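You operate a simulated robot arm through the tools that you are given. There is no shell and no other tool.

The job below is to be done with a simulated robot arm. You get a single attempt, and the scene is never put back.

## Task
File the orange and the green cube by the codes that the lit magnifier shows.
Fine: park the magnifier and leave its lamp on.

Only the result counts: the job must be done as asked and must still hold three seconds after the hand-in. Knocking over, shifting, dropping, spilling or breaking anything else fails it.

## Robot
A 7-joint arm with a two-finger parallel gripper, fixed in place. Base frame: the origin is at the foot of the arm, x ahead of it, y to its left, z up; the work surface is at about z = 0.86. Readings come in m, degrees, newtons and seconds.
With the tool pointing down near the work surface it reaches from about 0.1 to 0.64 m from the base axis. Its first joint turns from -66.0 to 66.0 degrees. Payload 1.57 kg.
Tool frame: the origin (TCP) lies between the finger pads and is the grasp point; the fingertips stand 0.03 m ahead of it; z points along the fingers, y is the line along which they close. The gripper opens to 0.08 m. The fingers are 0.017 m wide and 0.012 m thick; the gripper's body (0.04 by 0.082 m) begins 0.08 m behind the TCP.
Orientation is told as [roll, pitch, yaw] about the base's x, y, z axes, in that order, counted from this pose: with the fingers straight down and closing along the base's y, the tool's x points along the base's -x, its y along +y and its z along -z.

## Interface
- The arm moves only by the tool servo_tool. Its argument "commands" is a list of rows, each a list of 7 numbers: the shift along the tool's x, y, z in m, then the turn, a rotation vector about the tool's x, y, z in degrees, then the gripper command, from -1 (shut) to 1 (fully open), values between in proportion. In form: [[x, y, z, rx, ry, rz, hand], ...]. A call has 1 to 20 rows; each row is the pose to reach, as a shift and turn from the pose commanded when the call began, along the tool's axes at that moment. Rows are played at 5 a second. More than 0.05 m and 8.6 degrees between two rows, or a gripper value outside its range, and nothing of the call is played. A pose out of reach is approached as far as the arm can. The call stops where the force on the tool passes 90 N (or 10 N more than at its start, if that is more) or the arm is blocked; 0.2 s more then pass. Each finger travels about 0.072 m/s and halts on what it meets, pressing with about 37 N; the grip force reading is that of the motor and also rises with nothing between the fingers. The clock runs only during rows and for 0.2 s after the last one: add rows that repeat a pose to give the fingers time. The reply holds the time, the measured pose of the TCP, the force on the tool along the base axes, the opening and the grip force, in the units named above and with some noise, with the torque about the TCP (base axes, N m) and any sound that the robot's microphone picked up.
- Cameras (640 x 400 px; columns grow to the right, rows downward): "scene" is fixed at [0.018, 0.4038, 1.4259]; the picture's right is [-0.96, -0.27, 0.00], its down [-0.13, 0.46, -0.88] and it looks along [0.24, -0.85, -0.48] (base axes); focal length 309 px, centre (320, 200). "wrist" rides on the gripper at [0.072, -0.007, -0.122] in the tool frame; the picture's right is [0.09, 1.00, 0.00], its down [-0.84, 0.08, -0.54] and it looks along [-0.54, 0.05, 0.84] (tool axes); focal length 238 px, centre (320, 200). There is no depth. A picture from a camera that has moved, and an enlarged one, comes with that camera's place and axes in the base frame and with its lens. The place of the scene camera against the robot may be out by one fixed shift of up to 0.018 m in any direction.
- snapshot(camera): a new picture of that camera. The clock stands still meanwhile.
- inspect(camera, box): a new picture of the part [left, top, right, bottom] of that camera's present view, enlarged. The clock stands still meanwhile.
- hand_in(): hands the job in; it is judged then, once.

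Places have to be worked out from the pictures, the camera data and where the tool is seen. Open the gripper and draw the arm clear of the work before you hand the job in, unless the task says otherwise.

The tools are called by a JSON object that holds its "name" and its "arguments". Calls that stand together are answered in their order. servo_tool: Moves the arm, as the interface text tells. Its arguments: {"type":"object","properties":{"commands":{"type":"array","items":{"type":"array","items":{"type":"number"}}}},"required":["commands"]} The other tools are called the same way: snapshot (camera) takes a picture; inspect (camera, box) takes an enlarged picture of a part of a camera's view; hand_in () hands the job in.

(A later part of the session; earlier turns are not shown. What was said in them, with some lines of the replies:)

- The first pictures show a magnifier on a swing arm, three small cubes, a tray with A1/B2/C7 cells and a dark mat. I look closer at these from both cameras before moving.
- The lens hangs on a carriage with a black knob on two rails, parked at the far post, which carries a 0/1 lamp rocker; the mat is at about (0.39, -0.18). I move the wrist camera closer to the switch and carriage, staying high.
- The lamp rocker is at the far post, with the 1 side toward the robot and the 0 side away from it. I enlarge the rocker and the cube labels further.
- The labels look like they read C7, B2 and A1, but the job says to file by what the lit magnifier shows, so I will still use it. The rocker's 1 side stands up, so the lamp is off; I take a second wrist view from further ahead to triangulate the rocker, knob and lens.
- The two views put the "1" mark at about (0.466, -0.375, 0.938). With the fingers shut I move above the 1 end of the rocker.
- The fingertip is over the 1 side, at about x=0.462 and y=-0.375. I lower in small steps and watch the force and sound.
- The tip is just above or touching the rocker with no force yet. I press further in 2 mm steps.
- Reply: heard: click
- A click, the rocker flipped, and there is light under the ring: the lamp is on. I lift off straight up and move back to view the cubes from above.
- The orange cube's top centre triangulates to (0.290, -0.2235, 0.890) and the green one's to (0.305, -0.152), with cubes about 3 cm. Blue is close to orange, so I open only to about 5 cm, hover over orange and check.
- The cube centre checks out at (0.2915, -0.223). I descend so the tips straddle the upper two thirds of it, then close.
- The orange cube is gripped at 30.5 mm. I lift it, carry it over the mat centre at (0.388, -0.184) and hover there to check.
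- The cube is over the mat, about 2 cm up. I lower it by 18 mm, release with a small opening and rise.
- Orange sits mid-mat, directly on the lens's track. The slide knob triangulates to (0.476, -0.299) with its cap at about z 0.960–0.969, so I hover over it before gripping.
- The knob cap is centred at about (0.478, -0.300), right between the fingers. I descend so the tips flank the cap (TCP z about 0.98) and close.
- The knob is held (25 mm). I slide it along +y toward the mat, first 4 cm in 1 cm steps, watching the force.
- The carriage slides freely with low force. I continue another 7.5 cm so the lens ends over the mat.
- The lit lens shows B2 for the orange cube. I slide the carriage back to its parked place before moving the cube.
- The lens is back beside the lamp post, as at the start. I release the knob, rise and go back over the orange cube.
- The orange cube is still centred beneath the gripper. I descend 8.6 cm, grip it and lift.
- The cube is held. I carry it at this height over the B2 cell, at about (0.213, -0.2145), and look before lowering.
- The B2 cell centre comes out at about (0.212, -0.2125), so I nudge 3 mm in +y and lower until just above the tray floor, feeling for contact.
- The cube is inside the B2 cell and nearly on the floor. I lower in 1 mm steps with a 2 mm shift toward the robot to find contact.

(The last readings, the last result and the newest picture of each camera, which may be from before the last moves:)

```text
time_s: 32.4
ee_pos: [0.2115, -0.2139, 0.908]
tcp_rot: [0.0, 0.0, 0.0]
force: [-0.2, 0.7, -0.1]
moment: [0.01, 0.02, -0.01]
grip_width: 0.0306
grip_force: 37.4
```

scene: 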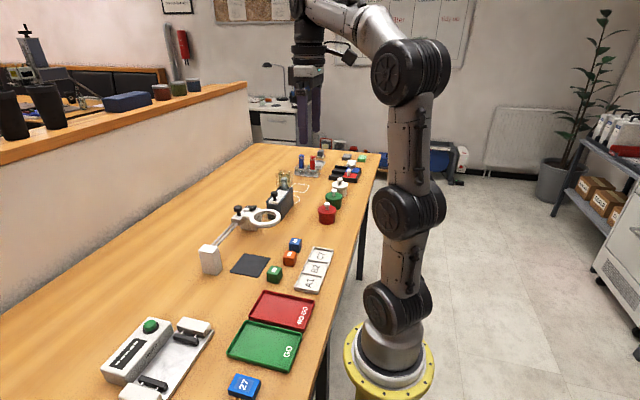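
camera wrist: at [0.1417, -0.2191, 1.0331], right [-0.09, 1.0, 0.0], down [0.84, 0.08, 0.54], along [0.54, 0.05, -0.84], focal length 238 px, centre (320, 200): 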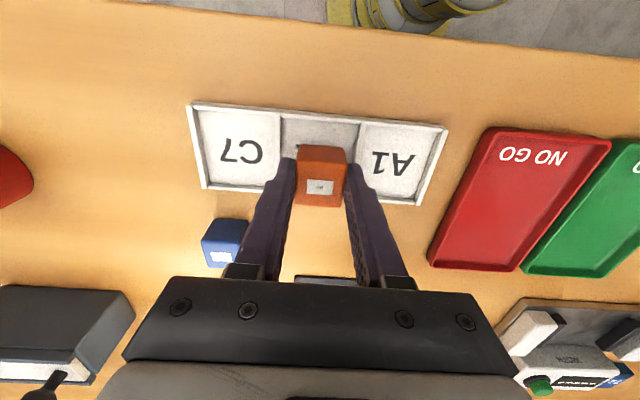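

There is no contact yet at z 0.908. I go down 1 mm at a time a little further.

{"name": "servo_tool", "arguments": {"commands": [[0, 0, 0.001, 0, 0, 0, -1], [0, 0, 0.002, 0, 0, 0, -1], [0, 0, 0.002, 0, 0, 0, -1]]}}

{"name": "inspect", "arguments": {"camera": "scene", "box": [280, 235, 340, 285]}}

```text
time_s: 33.2
ee_pos: [0.2114, -0.2103, 0.9053]
tcp_rot: [0.0, 0.0, 0.0]
force: [-0.1, 0.1, -0.2]
moment: [0.0, -0.01, 0.01]
grip_width: 0.0306
grip_force: 36.6
```

```text
8.00 times, centred on (310, 260) of scene
camera zoom: at [0.018, 0.4038, 1.4259], right [-0.96, -0.27, 0.0], down [-0.13, 0.46, -0.88], along [0.24, -0.85, -0.48], focal length 2472 px, centre (400, -280)
```

zoom: 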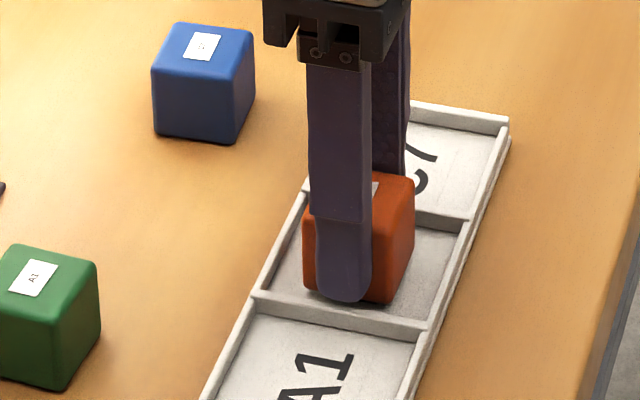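

Still no contact force and the cube is a hair above the floor. Down another 1.5 mm with a 1.5 mm shift in -y toward the cell centre.

{"name": "servo_tool", "arguments": {"commands": [[0, -0.0015, 0, 0, 0, 0, -1], [0, -0.0015, 0.001, 0, 0, 0, -1], [0, -0.0015, 0.0015, 0, 0, 0, -1], [0, -0.0015, 0.0015, 0, 0, 0, -1]]}}

{"name": "inspect", "arguments": {"camera": "scene", "box": [280, 235, 340, 285]}}

```text
time_s: 34.2
ee_pos: [0.2099, -0.2141, 0.904]
tcp_rot: [0.0, 0.0, 0.0]
force: [-0.6, -0.1, 0.0]
moment: [0.02, 0.0, 0.02]
grip_width: 0.0305
grip_force: 36.9
```

```text
8.00 times, centred on (310, 260) of scene
camera zoom: at [0.018, 0.4038, 1.4259], right [-0.96, -0.27, 0.0], down [-0.13, 0.46, -0.88], along [0.24, -0.85, -0.48], focal length 2472 px, centre (400, -280)
```

zoom: 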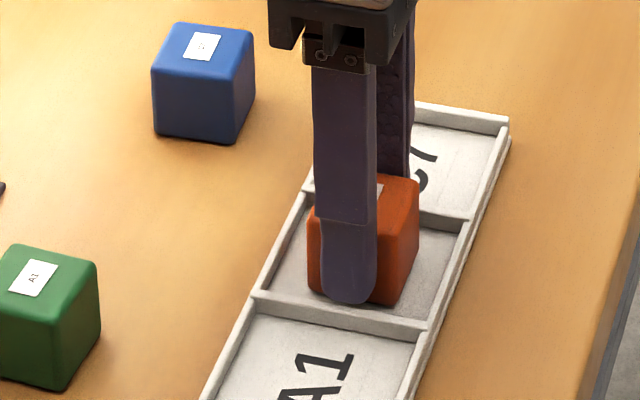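

The cube base should be within a millimetre of the floor, with the tips above the divider tops. I open gently to about 4.2 cm and check.

{"name": "servo_tool", "arguments": {"commands": [[0, 0, 0, 0, 0, 0, -0.1], [0, 0, 0, 0, 0, 0, 0.05], [0, 0, 0, 0, 0, 0, 0.05]]}}

{"name": "inspect", "arguments": {"camera": "scene", "box": [280, 235, 340, 285]}}

```text
time_s: 35.0
ee_pos: [0.2112, -0.2131, 0.9039]
tcp_rot: [0.0, 0.1, -0.1]
force: [0.5, -0.1, 0.7]
moment: [-0.02, 0.03, -0.03]
grip_width: 0.0419
grip_force: 0.1
```

```text
8.00 times, centred on (310, 260) of scene
camera zoom: at [0.018, 0.4038, 1.4259], right [-0.96, -0.27, 0.0], down [-0.13, 0.46, -0.88], along [0.24, -0.85, -0.48], focal length 2472 px, centre (400, -280)
```

zoom: 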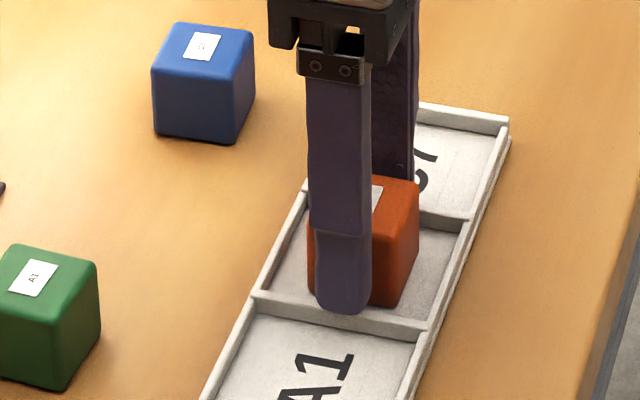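

The cube is released and stands in the B2 cell with no side force. I rise straight up, then move over the green cube.

{"name": "servo_tool", "arguments": {"commands": [[0, 0, -0.015, 0, 0, 0, 0.05], [0, 0, -0.05, 0, 0, 0, 0.05], [0, 0, -0.09, 0, 0, 0, 0.25], [-0.04, 0.025, -0.09, 0, 0, 0, 0.25], [-0.07, 0.045, -0.09, 0, 0, 0, 0.25], [-0.093, 0.061, -0.08, 0, 0, 0, 0.25], [-0.093, 0.061, -0.07, 0, 0, 0, 0.25], [-0.093, 0.061, -0.07, 0, 0, 0, 0.25]]}}

{"name": "snapshot", "arguments": {"camera": "wrist"}}

{"name": "inspect", "arguments": {"camera": "wrist", "box": [220, 60, 420, 220]}}

{"name": "inspect", "arguments": {"camera": "scene", "box": [240, 220, 340, 300]}}

```text
time_s: 36.8
ee_pos: [0.3068, -0.1545, 0.9722]
tcp_rot: [0.0, 0.0, 0.0]
force: [0.6, 0.4, 0.3]
moment: [-0.01, 0.02, -0.02]
grip_width: 0.05
grip_force: 0.1
```

```text
taken
camera wrist: at [0.2338, -0.1605, 1.095], right [-0.09, 1.0, 0.0], down [0.84, 0.08, 0.54], along [0.54, 0.05, -0.84], focal length 238 px, centre (320, 200)
```

wrist: 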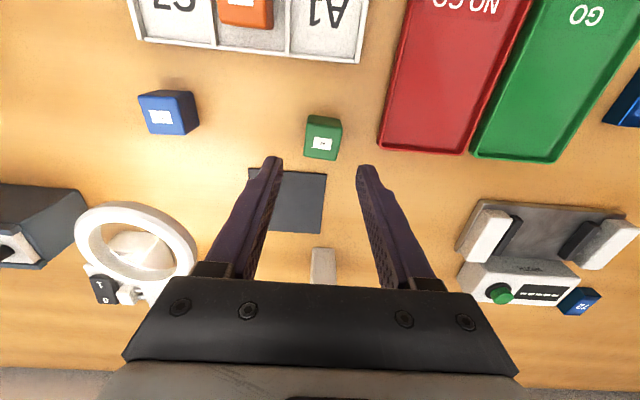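

```text
2.50 times, centred on (320, 140) of wrist
camera zoom: at [0.2338, -0.1605, 1.095], right [-0.09, 1.0, 0.0], down [0.84, 0.08, 0.54], along [0.54, 0.05, -0.84], focal length 596 px, centre (320, 350)
```

zoom: 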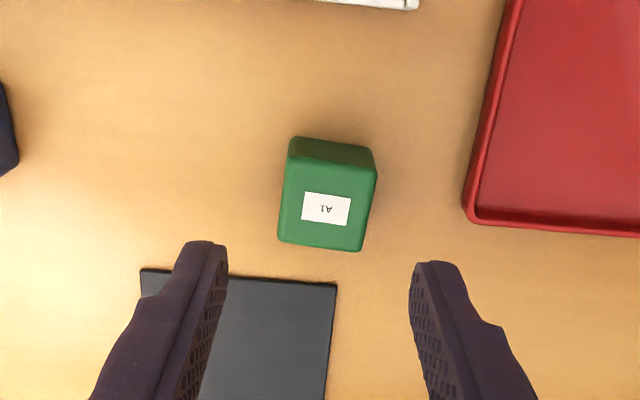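

```text
5.00 times, centred on (290, 260) of scene
camera zoom: at [0.018, 0.4038, 1.4259], right [-0.96, -0.27, 0.0], down [-0.13, 0.46, -0.88], along [0.24, -0.85, -0.48], focal length 1545 px, centre (470, -100)
```

zoom: 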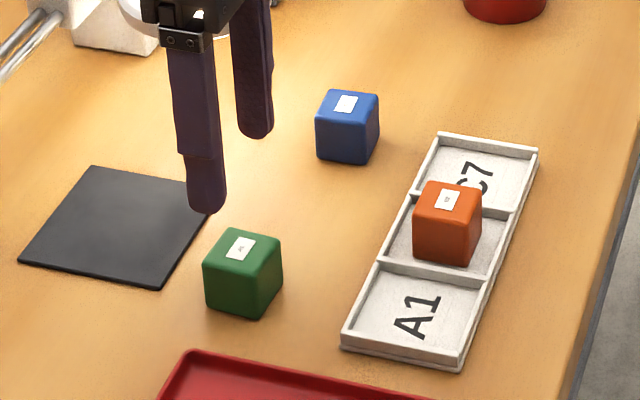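

Orange stands flat in B2. The green cube's centre is at about (0.3044, -0.1516); I shift slightly, descend, grip and lift it.

{"name": "servo_tool", "arguments": {"commands": [[0.001, 0.002, 0.03, 0, 0, 0, 0.25], [0.001, 0.002, 0.055, 0, 0, 0, 0.25], [0.001, 0.002, 0.071, 0, 0, 0, 0.25], [0.001, 0.002, 0.071, 0, 0, 0, 0.25], [0.001, 0.002, 0.071, 0, 0, 0, -1], [0.001, 0.002, 0.071, 0, 0, 0, -1], [0.001, 0.002, 0.071, 0, 0, 0, -1], [0.001, 0.002, 0.04, 0, 0, 0, -1], [0.001, 0.002, 0.02, 0, 0, 0, -1], [0.001, 0.002, 0.02, 0, 0, 0, -1]]}}

{"name": "inspect", "arguments": {"camera": "scene", "box": [190, 190, 310, 290]}}

```text
time_s: 39.0
ee_pos: [0.3028, -0.151, 0.9539]
tcp_rot: [0.1, 0.0, -0.1]
force: [0.4, -1.0, 0.5]
moment: [-0.01, 0.02, -0.05]
grip_width: 0.0305
grip_force: 37.0
```

```text
4.00 times, centred on (250, 240) of scene
camera zoom: at [0.018, 0.4038, 1.4259], right [-0.96, -0.27, 0.0], down [-0.13, 0.46, -0.88], along [0.24, -0.85, -0.48], focal length 1236 px, centre (600, 40)
```

zoom: 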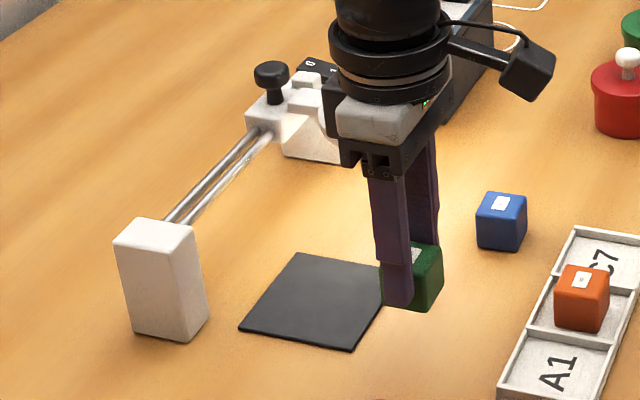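

Green is held. I carry it to the mat spot at (0.388, -0.1855), lower it, release and rise.

{"name": "servo_tool", "arguments": {"commands": [[-0.028, -0.011, 0, 0, 0, 0, -1], [-0.056, -0.022, 0, 0, 0, 0, -1], [-0.0845, -0.0335, 0, 0, 0, 0, -1], [-0.0845, -0.0335, 0.025, 0, 0, 0, -1], [-0.0845, -0.0335, 0.042, 0, 0, 0, -1], [-0.0845, -0.0335, 0.049, 0, 0, 0, -1], [-0.0845, -0.0335, 0.049, 0, 0, 0, -1], [-0.0845, -0.0335, 0.049, 0, 0, 0, 0.3], [-0.0845, -0.0335, 0.049, 0, 0, 0, 0.3], [-0.0845, -0.0335, 0.02, 0, 0, 0, 0.3], [-0.0845, -0.0335, -0.02, 0, 0, 0, 0.3], [-0.0845, -0.0335, -0.065, 0, 0, 0, 0.3], [-0.0845, -0.0335, -0.11, 0, 0, 0, 0.3], [-0.0845, -0.0335, -0.11, 0, 0, 0, 0.3]]}}

{"name": "snapshot", "arguments": {"camera": "wrist"}}

{"name": "inspect", "arguments": {"camera": "scene", "box": [190, 190, 310, 290]}}

```text
time_s: 42.0
ee_pos: [0.3885, -0.185, 1.0627]
tcp_rot: [0.0, 0.0, -0.1]
force: [-0.3, 0.2, 0.3]
moment: [-0.01, -0.01, 0.02]
grip_width: 0.0519
grip_force: 0.1
```

```text
taken
camera wrist: at [0.316, -0.1915, 1.1863], right [-0.09, 1.0, 0.0], down [0.84, 0.08, 0.54], along [0.54, 0.05, -0.84], focal length 238 px, centre (320, 200)
```

wrist: 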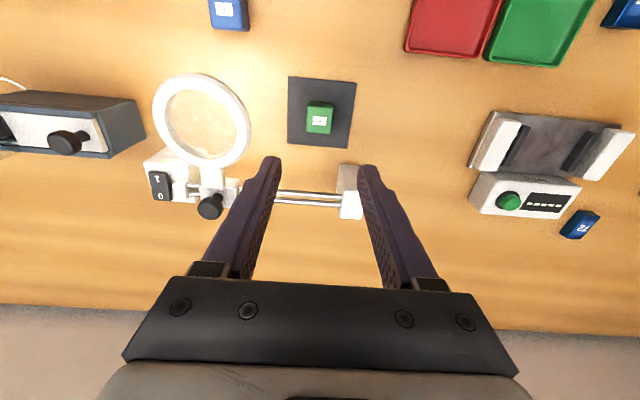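

```text
4.00 times, centred on (250, 240) of scene
camera zoom: at [0.018, 0.4038, 1.4259], right [-0.96, -0.27, 0.0], down [-0.13, 0.46, -0.88], along [0.24, -0.85, -0.48], focal length 1236 px, centre (600, 40)
```

zoom: 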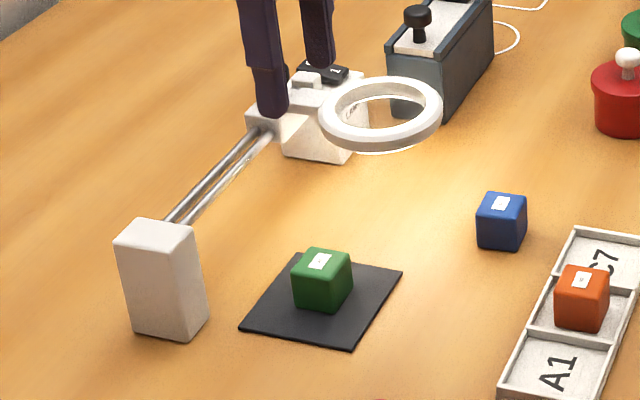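

Green is on the mat. I go back over the knob, descend to the same grip height and close.

{"name": "servo_tool", "arguments": {"commands": [[-0.03, -0.037, 0, 0, 0, 0, 0.3], [-0.06, -0.075, 0, 0, 0, 0, 0.3], [-0.0895, -0.115, 0, 0, 0, 0, 0.3], [-0.0895, -0.115, 0.035, 0, 0, 0, 0.3], [-0.0895, -0.115, 0.06, 0, 0, 0, 0.3], [-0.0895, -0.115, 0.075, 0, 0, 0, 0.3], [-0.0895, -0.115, 0.083, 0, 0, 0, 0.3], [-0.0895, -0.115, 0.083, 0, 0, 0, 0], [-0.0895, -0.115, 0.083, 0, 0, 0, -0.5], [-0.0895, -0.115, 0.083, 0, 0, 0, -0.5]]}}

{"name": "snapshot", "arguments": {"camera": "wrist"}}

```text
time_s: 44.2
ee_pos: [0.475, -0.2989, 0.984]
tcp_rot: [-0.1, 0.0, 0.0]
force: [1.6, -0.2, -2.3]
moment: [-0.04, -0.12, 0.02]
grip_width: 0.0254
grip_force: 36.9
```

```text
taken
camera wrist: at [0.404, -0.3059, 1.1059], right [-0.09, 1.0, 0.0], down [0.84, 0.08, 0.54], along [0.54, 0.05, -0.84], focal length 238 px, centre (320, 200)
```

wrist: 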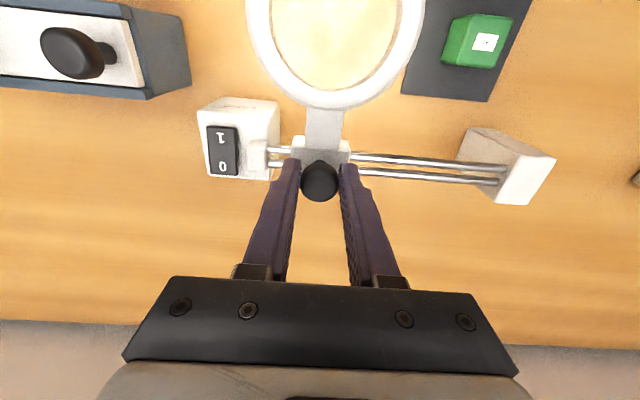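

The knob is gripped again. I slide it 11.5 cm in +y over the green cube.

{"name": "servo_tool", "arguments": {"commands": [[0, 0.012, 0, 0, 0, 0, -0.5], [0, 0.024, 0, 0, 0, 0, -0.5], [0, 0.036, 0, 0, 0, 0, -0.5], [0, 0.048, 0, 0, 0, 0, -0.5], [0, 0.06, 0, 0, 0, 0, -0.5], [0, 0.072, 0, 0, 0, 0, -0.5], [0, 0.084, 0, 0, 0, 0, -0.5], [0, 0.096, 0, 0, 0, 0, -0.5], [0, 0.106, 0, 0, 0, 0, -0.5], [0, 0.112, 0, 0, 0, 0, -0.5], [0, 0.115, 0, 0, 0, 0, -0.5], [0, 0.115, 0, 0, 0, 0, -0.5]]}}

{"name": "inspect", "arguments": {"camera": "scene", "box": [190, 190, 310, 290]}}

{"name": "snapshot", "arguments": {"camera": "wrist"}}

```text
time_s: 46.8
ee_pos: [0.4755, -0.1852, 0.9829]
tcp_rot: [0.0, 0.2, 0.0]
force: [-20.6, 0.0, 19.5]
moment: [-0.07, 0.48, -0.06]
grip_width: 0.0252
grip_force: 36.8
```

```text
4.00 times, centred on (250, 240) of scene
camera zoom: at [0.0171, 0.4039, 1.4259], right [-0.96, -0.27, 0.0], down [-0.13, 0.46, -0.88], along [0.24, -0.85, -0.48], focal length 1236 px, centre (600, 40)
```

zoom: 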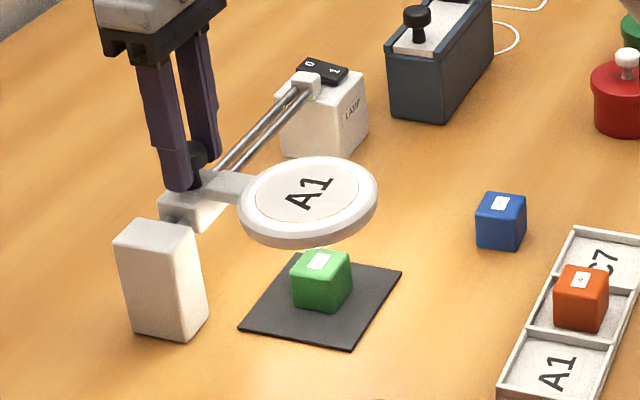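

```text
taken
camera wrist: at [0.4045, -0.1915, 1.1059], right [-0.09, 1.0, 0.0], down [0.84, 0.08, 0.54], along [0.54, 0.05, -0.84], focal length 238 px, centre (320, 200)
```

wrist: 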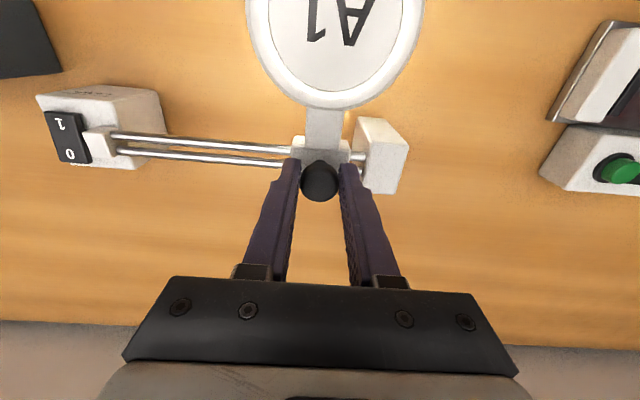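

The lit lens shows A1 for the green cube. There is some strain in x and z, so I ease 1 mm in the unloading direction while sliding back toward the park.

{"name": "servo_tool", "arguments": {"commands": [[0.0005, -0.01, -0.0005, 0, 0, 0, -0.5], [0.001, -0.022, -0.001, 0, 0, 0, -0.5], [0.001, -0.034, -0.001, 0, 0, 0, -0.5], [0.001, -0.046, -0.001, 0, 0, 0, -0.5], [0.001, -0.058, -0.001, 0, 0, 0, -0.5], [0.001, -0.058, -0.001, 0, 0, 0, -0.5]]}}

```text
time_s: 48.2
ee_pos: [0.4773, -0.2408, 0.9836]
tcp_rot: [-0.1, -0.3, 0.0]
force: [11.5, 0.8, 8.7]
moment: [0.05, -0.41, 0.06]
grip_width: 0.025
grip_force: 37.3
```

The force is moderate. I continue the remaining 5.75 cm to the park position.

{"name": "servo_tool", "arguments": {"commands": [[0, -0.012, 0, 0, 0, 0, -0.5], [0, -0.024, 0, 0, 0, 0, -0.5], [0, -0.036, 0, 0, 0, 0, -0.5], [0, -0.046, 0, 0, 0, 0, -0.5], [0, -0.053, 0, 0, 0, 0, -0.5], [0, -0.0575, 0, 0, 0, 0, -0.5], [0, -0.0575, 0, 0, 0, 0, -0.5]]}}

{"name": "inspect", "arguments": {"camera": "scene", "box": [215, 165, 305, 235]}}

{"name": "snapshot", "arguments": {"camera": "wrist"}}

```text
time_s: 49.8
ee_pos: [0.476, -0.2983, 0.9821]
tcp_rot: [0.1, 0.1, 0.0]
force: [4.8, -0.8, 6.5]
moment: [-0.03, -0.04, 0.02]
grip_width: 0.0252
grip_force: 36.4
```

```text
5.71 times, centred on (260, 200) of scene
camera zoom: at [0.018, 0.4038, 1.4258], right [-0.96, -0.27, 0.0], down [-0.13, 0.46, -0.88], along [0.24, -0.85, -0.48], focal length 1766 px, centre (663, 200)
```

zoom: 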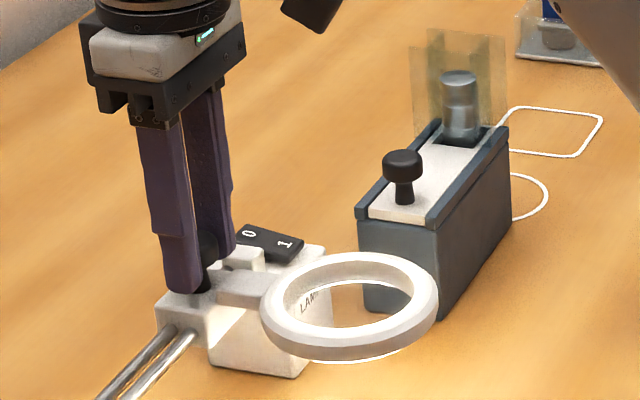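

```text
taken
camera wrist: at [0.4042, -0.3057, 1.1054], right [-0.09, 1.0, 0.0], down [0.84, 0.08, 0.54], along [0.54, 0.05, -0.84], focal length 238 px, centre (320, 200)
```

wrist: 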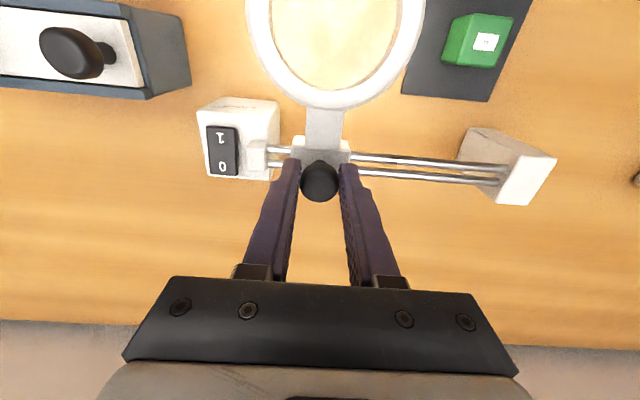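

It matches the starting picture, but y force is near zero, so I nudge 2 mm further in -y to see whether it reaches its end stop.

{"name": "servo_tool", "arguments": {"commands": [[0, -0.001, 0, 0, 0, 0, -0.5], [0, -0.002, 0, 0, 0, 0, -0.5], [0, -0.002, 0, 0, 0, 0, -0.5]]}}

{"name": "inspect", "arguments": {"camera": "scene", "box": [215, 165, 305, 235]}}

```text
time_s: 50.6
ee_pos: [0.4758, -0.3007, 0.982]
tcp_rot: [0.2, 0.0, -0.1]
force: [-3.1, 5.8, 9.6]
moment: [0.22, 0.07, -0.01]
grip_width: 0.025
grip_force: 36.5
```

```text
5.71 times, centred on (260, 200) of scene
camera zoom: at [0.0177, 0.4041, 1.4258], right [-0.96, -0.27, 0.0], down [-0.13, 0.46, -0.88], along [0.24, -0.85, -0.48], focal length 1766 px, centre (663, 200)
```

zoom: 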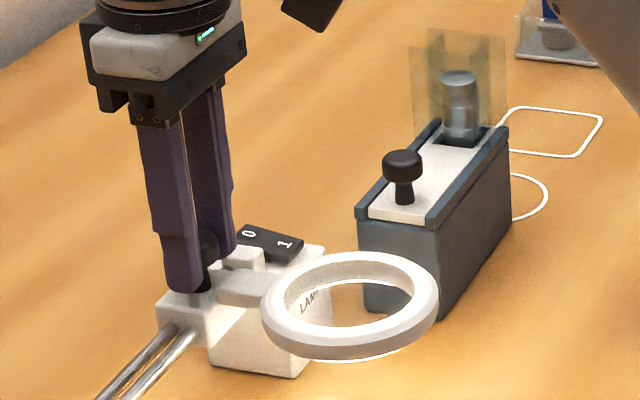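

The y force shows it resting on its end stop: parked. I release the knob, rise and return over the green cube.

{"name": "servo_tool", "arguments": {"commands": [[0, 0.001, 0, 0, 0, 0, 0.3], [0, 0.001, 0, 0, 0, 0, 0.3], [0, 0.001, -0.03, 0, 0, 0, 0.3], [0, 0.001, -0.07, 0, 0, 0, 0.3], [0.03, 0.035, -0.085, 0, 0, 0, 0.3], [0.06, 0.075, -0.085, 0, 0, 0, 0.3], [0.0885, 0.1175, -0.085, 0, 0, 0, 0.3], [0.0885, 0.1175, -0.05, 0, 0, 0, 0.3], [0.0885, 0.1175, -0.01, 0, 0, 0, 0.3], [0.0885, 0.1175, -0.01, 0, 0, 0, 0.3]]}}

{"name": "snapshot", "arguments": {"camera": "wrist"}}

{"name": "inspect", "arguments": {"camera": "scene", "box": [190, 190, 310, 290]}}

```text
refused: row 7 steps farther than a row can; nothing moved
```

```text
taken
camera wrist: at [0.4044, -0.3068, 1.1055], right [-0.09, 1.0, 0.0], down [0.84, 0.08, 0.54], along [0.54, 0.05, -0.84], focal length 238 px, centre (320, 200)
```

wrist: 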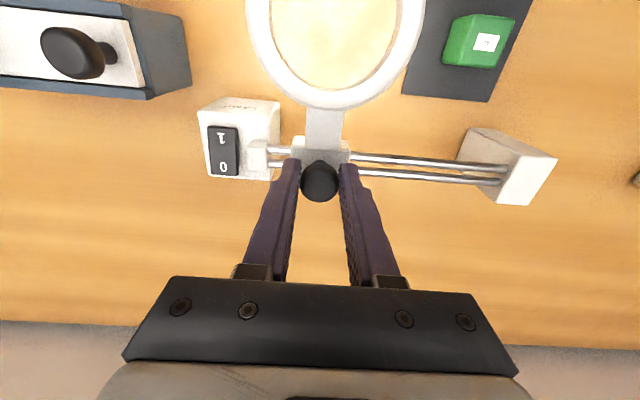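

```text
4.00 times, centred on (250, 240) of scene
camera zoom: at [0.0177, 0.4041, 1.4258], right [-0.96, -0.27, 0.0], down [-0.13, 0.46, -0.88], along [0.24, -0.85, -0.48], focal length 1236 px, centre (600, 40)
```

zoom: 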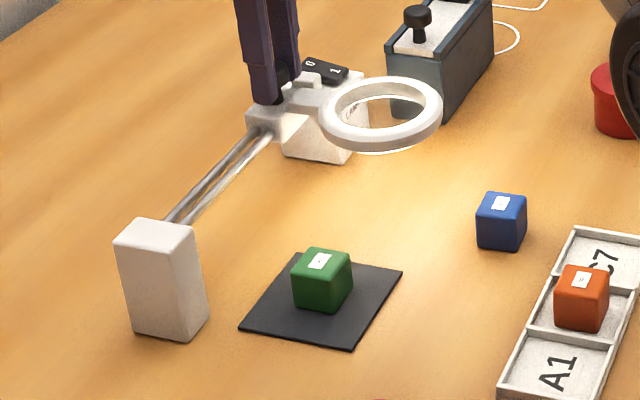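

One row stepped too far and nothing moved. I send it again with smaller steps: release the knob, rise and return over the green cube.

{"name": "servo_tool", "arguments": {"commands": [[0, 0, 0, 0, 0, 0, 0.3], [0, 0, 0, 0, 0, 0, 0.3], [0, 0, -0.03, 0, 0, 0, 0.3], [0, 0, -0.07, 0, 0, 0, 0.3], [0.025, 0.03, -0.085, 0, 0, 0, 0.3], [0.05, 0.065, -0.085, 0, 0, 0, 0.3], [0.07, 0.095, -0.085, 0, 0, 0, 0.3], [0.0885, 0.1175, -0.085, 0, 0, 0, 0.3], [0.0885, 0.1175, -0.05, 0, 0, 0, 0.3], [0.0885, 0.1175, -0.01, 0, 0, 0, 0.3], [0.0885, 0.1175, -0.01, 0, 0, 0, 0.3]]}}

{"name": "snapshot", "arguments": {"camera": "wrist"}}

{"name": "inspect", "arguments": {"camera": "scene", "box": [190, 190, 310, 290]}}

```text
time_s: 53.0
ee_pos: [0.39, -0.1836, 0.9895]
tcp_rot: [0.0, 0.0, 0.0]
force: [0.6, -1.1, 0.4]
moment: [0.02, 0.03, 0.03]
grip_width: 0.0521
grip_force: 0.2
```

```text
taken
camera wrist: at [0.3173, -0.1899, 1.1117], right [-0.09, 1.0, 0.0], down [0.84, 0.08, 0.54], along [0.54, 0.05, -0.84], focal length 238 px, centre (320, 200)
```

wrist: 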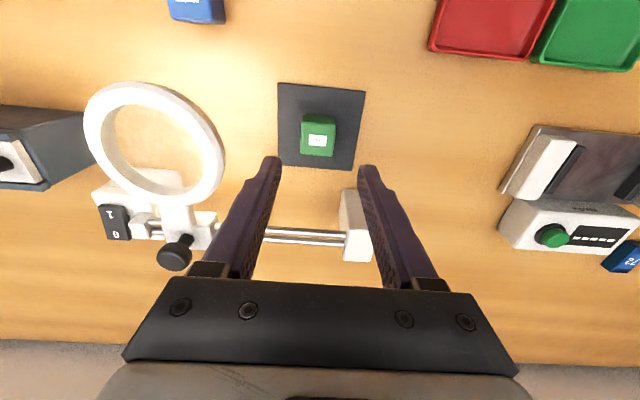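

```text
4.00 times, centred on (250, 240) of scene
camera zoom: at [0.018, 0.4038, 1.4259], right [-0.96, -0.27, 0.0], down [-0.13, 0.46, -0.88], along [0.24, -0.85, -0.48], focal length 1236 px, centre (600, 40)
```

zoom: 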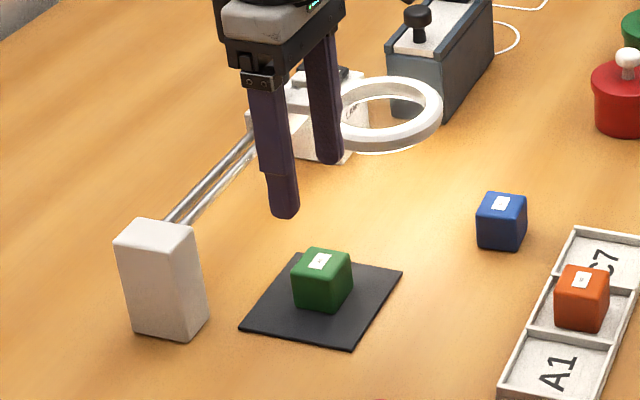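

The green cube is centred at about (0.389, -0.186). I shift 2 mm, descend, grip and lift.

{"name": "servo_tool", "arguments": {"commands": [[0, -0.002, 0.03, 0, 0, 0, 0.3], [0, -0.002, 0.06, 0, 0, 0, 0.3], [0, -0.002, 0.075, 0, 0, 0, 0.3], [0, -0.002, 0.0875, 0, 0, 0, 0.3], [0, -0.002, 0.0875, 0, 0, 0, -1], [0, -0.002, 0.0875, 0, 0, 0, -1], [0, -0.002, 0.0875, 0, 0, 0, -1], [0, -0.002, 0.06, 0, 0, 0, -1], [0, -0.002, 0.02, 0, 0, 0, -1], [0, -0.002, 0.02, 0, 0, 0, -1]]}}

{"name": "inspect", "arguments": {"camera": "scene", "box": [190, 190, 310, 290]}}

```text
time_s: 55.2
ee_pos: [0.3886, -0.1849, 0.9715]
tcp_rot: [0.0, 0.0, 0.0]
force: [0.2, -0.3, 0.1]
moment: [0.03, 0.01, 0.02]
grip_width: 0.0305
grip_force: 36.5
```

```text
4.00 times, centred on (250, 240) of scene
camera zoom: at [0.018, 0.4038, 1.4259], right [-0.96, -0.27, 0.0], down [-0.13, 0.46, -0.88], along [0.24, -0.85, -0.48], focal length 1236 px, centre (600, 40)
```

zoom: 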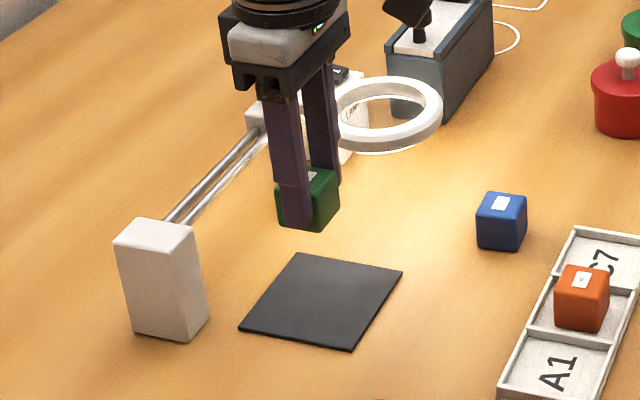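

Green is held. I carry it over the A1 cell, at about (0.211, -0.1565), and check before lowering.

{"name": "servo_tool", "arguments": {"commands": [[0.035, 0.006, -0.01, 0, 0, 0, -1], [0.07, 0.012, -0.01, 0, 0, 0, -1], [0.105, 0.018, -0.01, 0, 0, 0, -1], [0.14, 0.024, -0.01, 0, 0, 0, -1], [0.1775, 0.0292, 0, 0, 0, 0, -1], [0.1775, 0.0292, 0.02, 0, 0, 0, -1], [0.1775, 0.0292, 0.02, 0, 0, 0, -1]]}}

{"name": "snapshot", "arguments": {"camera": "wrist"}}

{"name": "inspect", "arguments": {"camera": "scene", "box": [280, 235, 340, 285]}}

```text
time_s: 56.8
ee_pos: [0.2085, -0.1587, 0.951]
tcp_rot: [0.1, -0.1, -0.1]
force: [0.4, 0.5, 0.3]
moment: [-0.01, -0.02, 0.02]
grip_width: 0.0306
grip_force: 36.9
```

```text
taken
camera wrist: at [0.1363, -0.1646, 1.0737], right [-0.09, 1.0, 0.0], down [0.84, 0.08, 0.54], along [0.54, 0.05, -0.84], focal length 238 px, centre (320, 200)
```

wrist: 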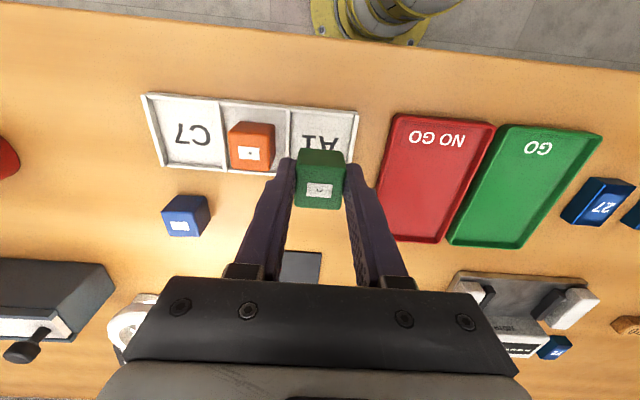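

```text
8.00 times, centred on (310, 260) of scene
camera zoom: at [0.018, 0.4038, 1.4259], right [-0.96, -0.27, 0.0], down [-0.13, 0.46, -0.88], along [0.24, -0.85, -0.48], focal length 2472 px, centre (400, -280)
```

zoom: 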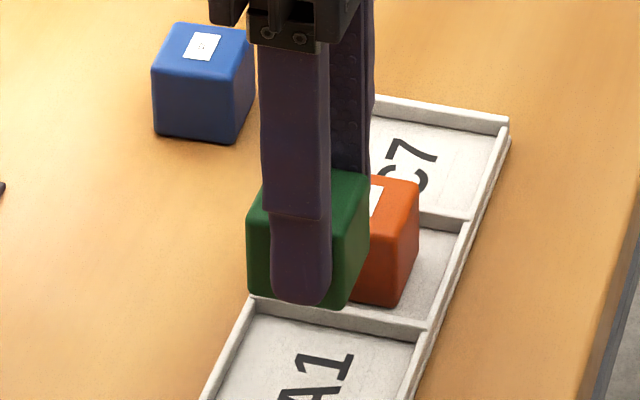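

The A1 cell centre comes out at (0.211, -0.157). I nudge by 1–2 mm and lower to the same release height as for orange.

{"name": "servo_tool", "arguments": {"commands": [[-0.002, 0.001, 0.015, 0, 0, 0, -1], [-0.002, 0.001, 0.03, 0, 0, 0, -1], [-0.002, 0.001, 0.04, 0, 0, 0, -1], [-0.002, 0.001, 0.045, 0, 0, 0, -1], [-0.002, 0.001, 0.047, 0, 0, 0, -1], [-0.002, 0.001, 0.048, 0, 0, 0, -1], [-0.002, 0.001, 0.048, 0, 0, 0, -1]]}}

{"name": "inspect", "arguments": {"camera": "scene", "box": [280, 240, 340, 290]}}

{"name": "snapshot", "arguments": {"camera": "wrist"}}

```text
time_s: 58.4
ee_pos: [0.2117, -0.1552, 0.9048]
tcp_rot: [0.0, 0.0, 0.0]
force: [-1.3, -0.2, 5.2]
moment: [0.0, 0.08, -0.01]
grip_width: 0.0304
grip_force: 36.9
```

```text
8.00 times, centred on (310, 265) of scene
camera zoom: at [0.0179, 0.4038, 1.4259], right [-0.96, -0.27, 0.0], down [-0.13, 0.46, -0.88], along [0.24, -0.85, -0.48], focal length 2472 px, centre (400, -320)
```

zoom: 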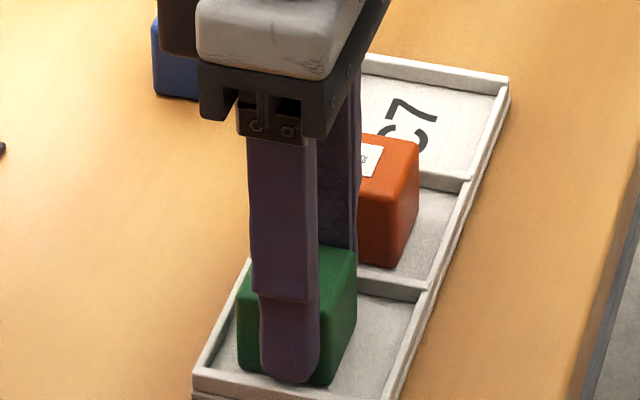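

```text
taken
camera wrist: at [0.1401, -0.1622, 1.0275], right [-0.09, 1.0, 0.0], down [0.84, 0.08, 0.54], along [0.54, 0.05, -0.84], focal length 238 px, centre (320, 200)
```

wrist: 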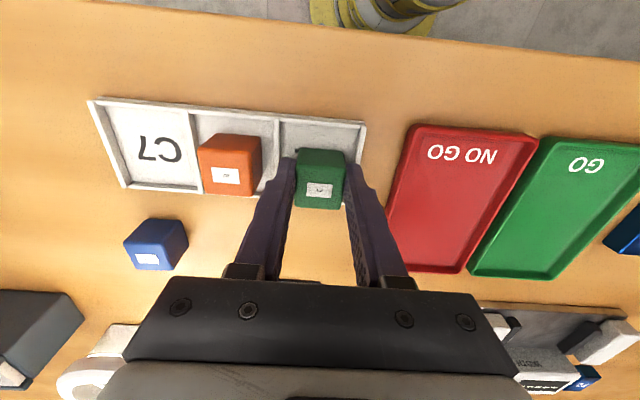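

A gentle 5 N upward force shows the cube is on the cell floor. I open to about 4.2 cm.

{"name": "servo_tool", "arguments": {"commands": [[0, 0, 0, 0, 0, 0, -0.1], [0, 0, 0, 0, 0, 0, 0.05], [0, 0, 0, 0, 0, 0, 0.05]]}}

{"name": "inspect", "arguments": {"camera": "scene", "box": [280, 240, 340, 290]}}

```text
time_s: 59.2
ee_pos: [0.2123, -0.1561, 0.9042]
tcp_rot: [-0.1, 0.1, 0.0]
force: [-0.1, -0.5, 0.9]
moment: [0.0, -0.01, -0.02]
grip_width: 0.042
grip_force: 0.0
```

```text
8.00 times, centred on (310, 265) of scene
camera zoom: at [0.018, 0.4038, 1.4259], right [-0.96, -0.27, 0.0], down [-0.13, 0.46, -0.88], along [0.24, -0.85, -0.48], focal length 2472 px, centre (400, -320)
```

zoom: 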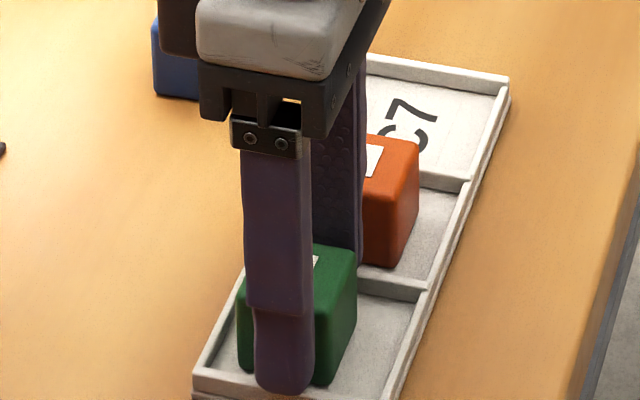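

The cube is free. I rise straight up to a clear height and take pictures of the whole result.

{"name": "servo_tool", "arguments": {"commands": [[0, 0, -0.015, 0, 0, 0, 0.05], [0, 0, -0.05, 0, 0, 0, 0.05], [0, 0, -0.09, 0, 0, 0, 0.25], [0, 0, -0.13, 0, 0, 0, 0.5], [0, 0, -0.17, 0, 0, 0, 1], [0, 0, -0.2, 0, 0, 0, 1], [0, 0, -0.2, 0, 0, 0, 1]]}}

{"name": "snapshot", "arguments": {"camera": "scene"}}

{"name": "inspect", "arguments": {"camera": "scene", "box": [190, 190, 350, 310]}}

{"name": "snapshot", "arguments": {"camera": "wrist"}}

```text
time_s: 60.8
ee_pos: [0.2118, -0.1543, 1.1053]
tcp_rot: [0.0, 0.0, 0.0]
force: [-0.4, -0.1, 0.2]
moment: [-0.01, -0.03, -0.02]
grip_width: 0.0801
grip_force: 0.2
```

```text
taken
```

scene: 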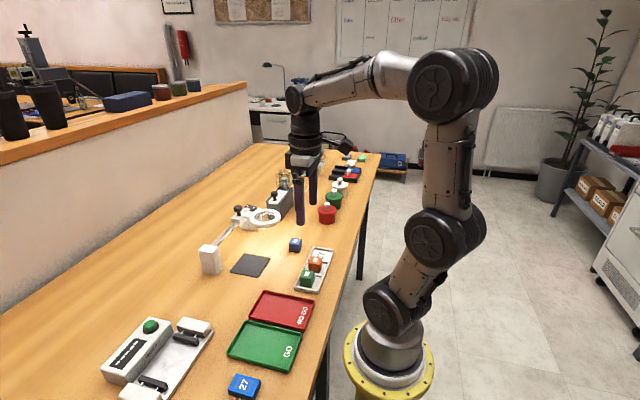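

```text
3.33 times, centred on (270, 250) of scene
camera zoom: at [0.018, 0.4038, 1.4259], right [-0.96, -0.27, 0.0], down [-0.13, 0.46, -0.88], along [0.24, -0.85, -0.48], focal length 1030 px, centre (487, 33)
```

zoom: 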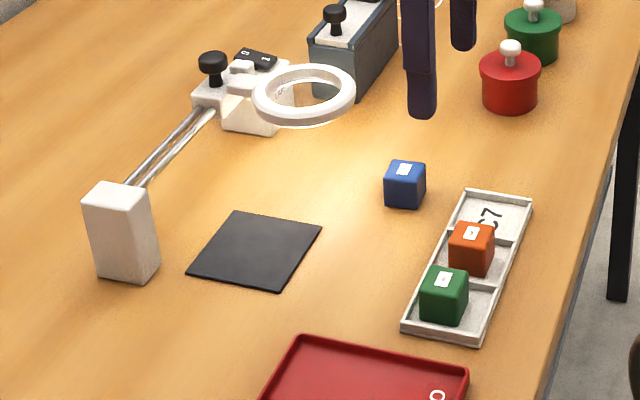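

```text
taken
camera wrist: at [0.1396, -0.1606, 1.2276], right [-0.09, 1.0, 0.0], down [0.84, 0.08, 0.54], along [0.54, 0.05, -0.84], focal length 238 px, centre (320, 200)
```

wrist: 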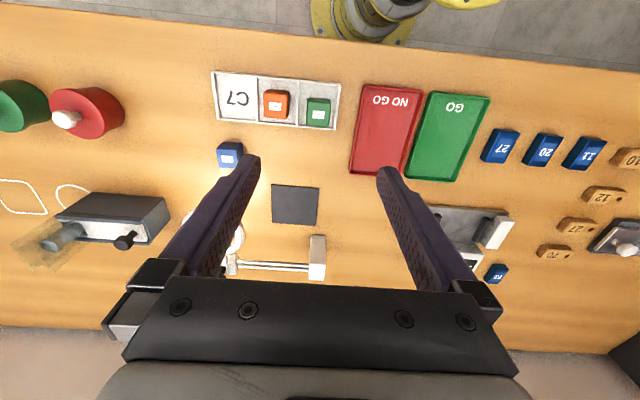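

Both cubes look seated in their cells. I check closely that they sit flat, and that the magnifier is parked and lit.

{"name": "inspect", "arguments": {"camera": "scene", "box": [290, 240, 340, 295]}}

{"name": "inspect", "arguments": {"camera": "wrist", "box": [205, 60, 345, 140]}}

{"name": "inspect", "arguments": {"camera": "scene", "box": [225, 195, 285, 235]}}

```text
7.27 times, centred on (315, 268) of scene
camera zoom: at [0.018, 0.4038, 1.4259], right [-0.96, -0.27, 0.0], down [-0.13, 0.46, -0.88], along [0.24, -0.85, -0.48], focal length 2248 px, centre (356, -291)
```

zoom: 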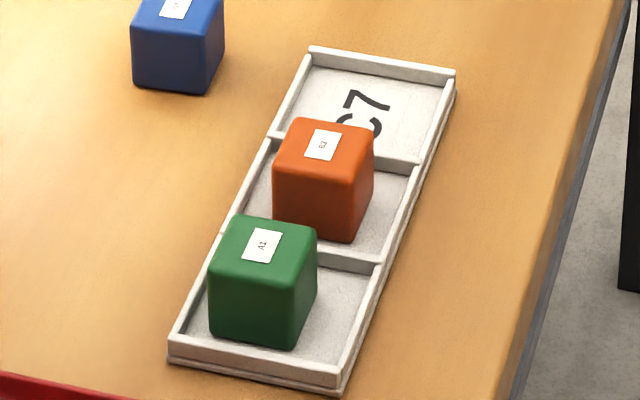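

```text
4.57 times, centred on (275, 100) of wrist
camera zoom: at [0.1396, -0.1606, 1.2276], right [-0.09, 1.0, 0.0], down [0.84, 0.08, 0.54], along [0.54, 0.05, -0.84], focal length 1090 px, centre (526, 657)
```

zoom: 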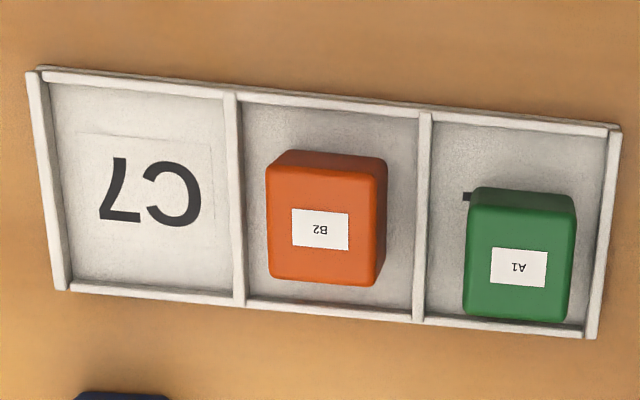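

```text
10.00 times, centred on (255, 215) of scene
camera zoom: at [0.018, 0.4038, 1.4259], right [-0.96, -0.27, 0.0], down [-0.13, 0.46, -0.88], along [0.24, -0.85, -0.48], focal length 3091 px, centre (970, 50)
```

zoom: 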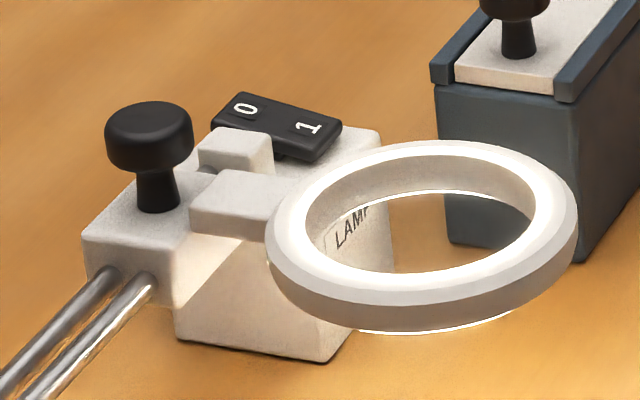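

Orange sits flat in B2 and green flat in A1. The magnifier is in its original parked place with the lamp lit, blue is untouched, and the gripper is open and clear, so I hand in.

{"name": "hand_in", "arguments": {}}

```text
The job is handed in.
```

The job is done and handed in. The orange cube is in cell B2 and the green cube is in cell A1.

- **Codes:** I switched the lamp on and slid the lit magnifier over each cube on the mat. It showed B2 for orange and A1 for green.
- **Magnifier:** It is parked against its end stop, where it started, and the lamp is still on.
- **Everything else:** The last pictures show both cubes sitting flat in their cells and the blue cube where it was. Nothing else looks disturbed. The gripper is open and well above the work.

I don't have the judge's result, only confirmation that the job was handed in.
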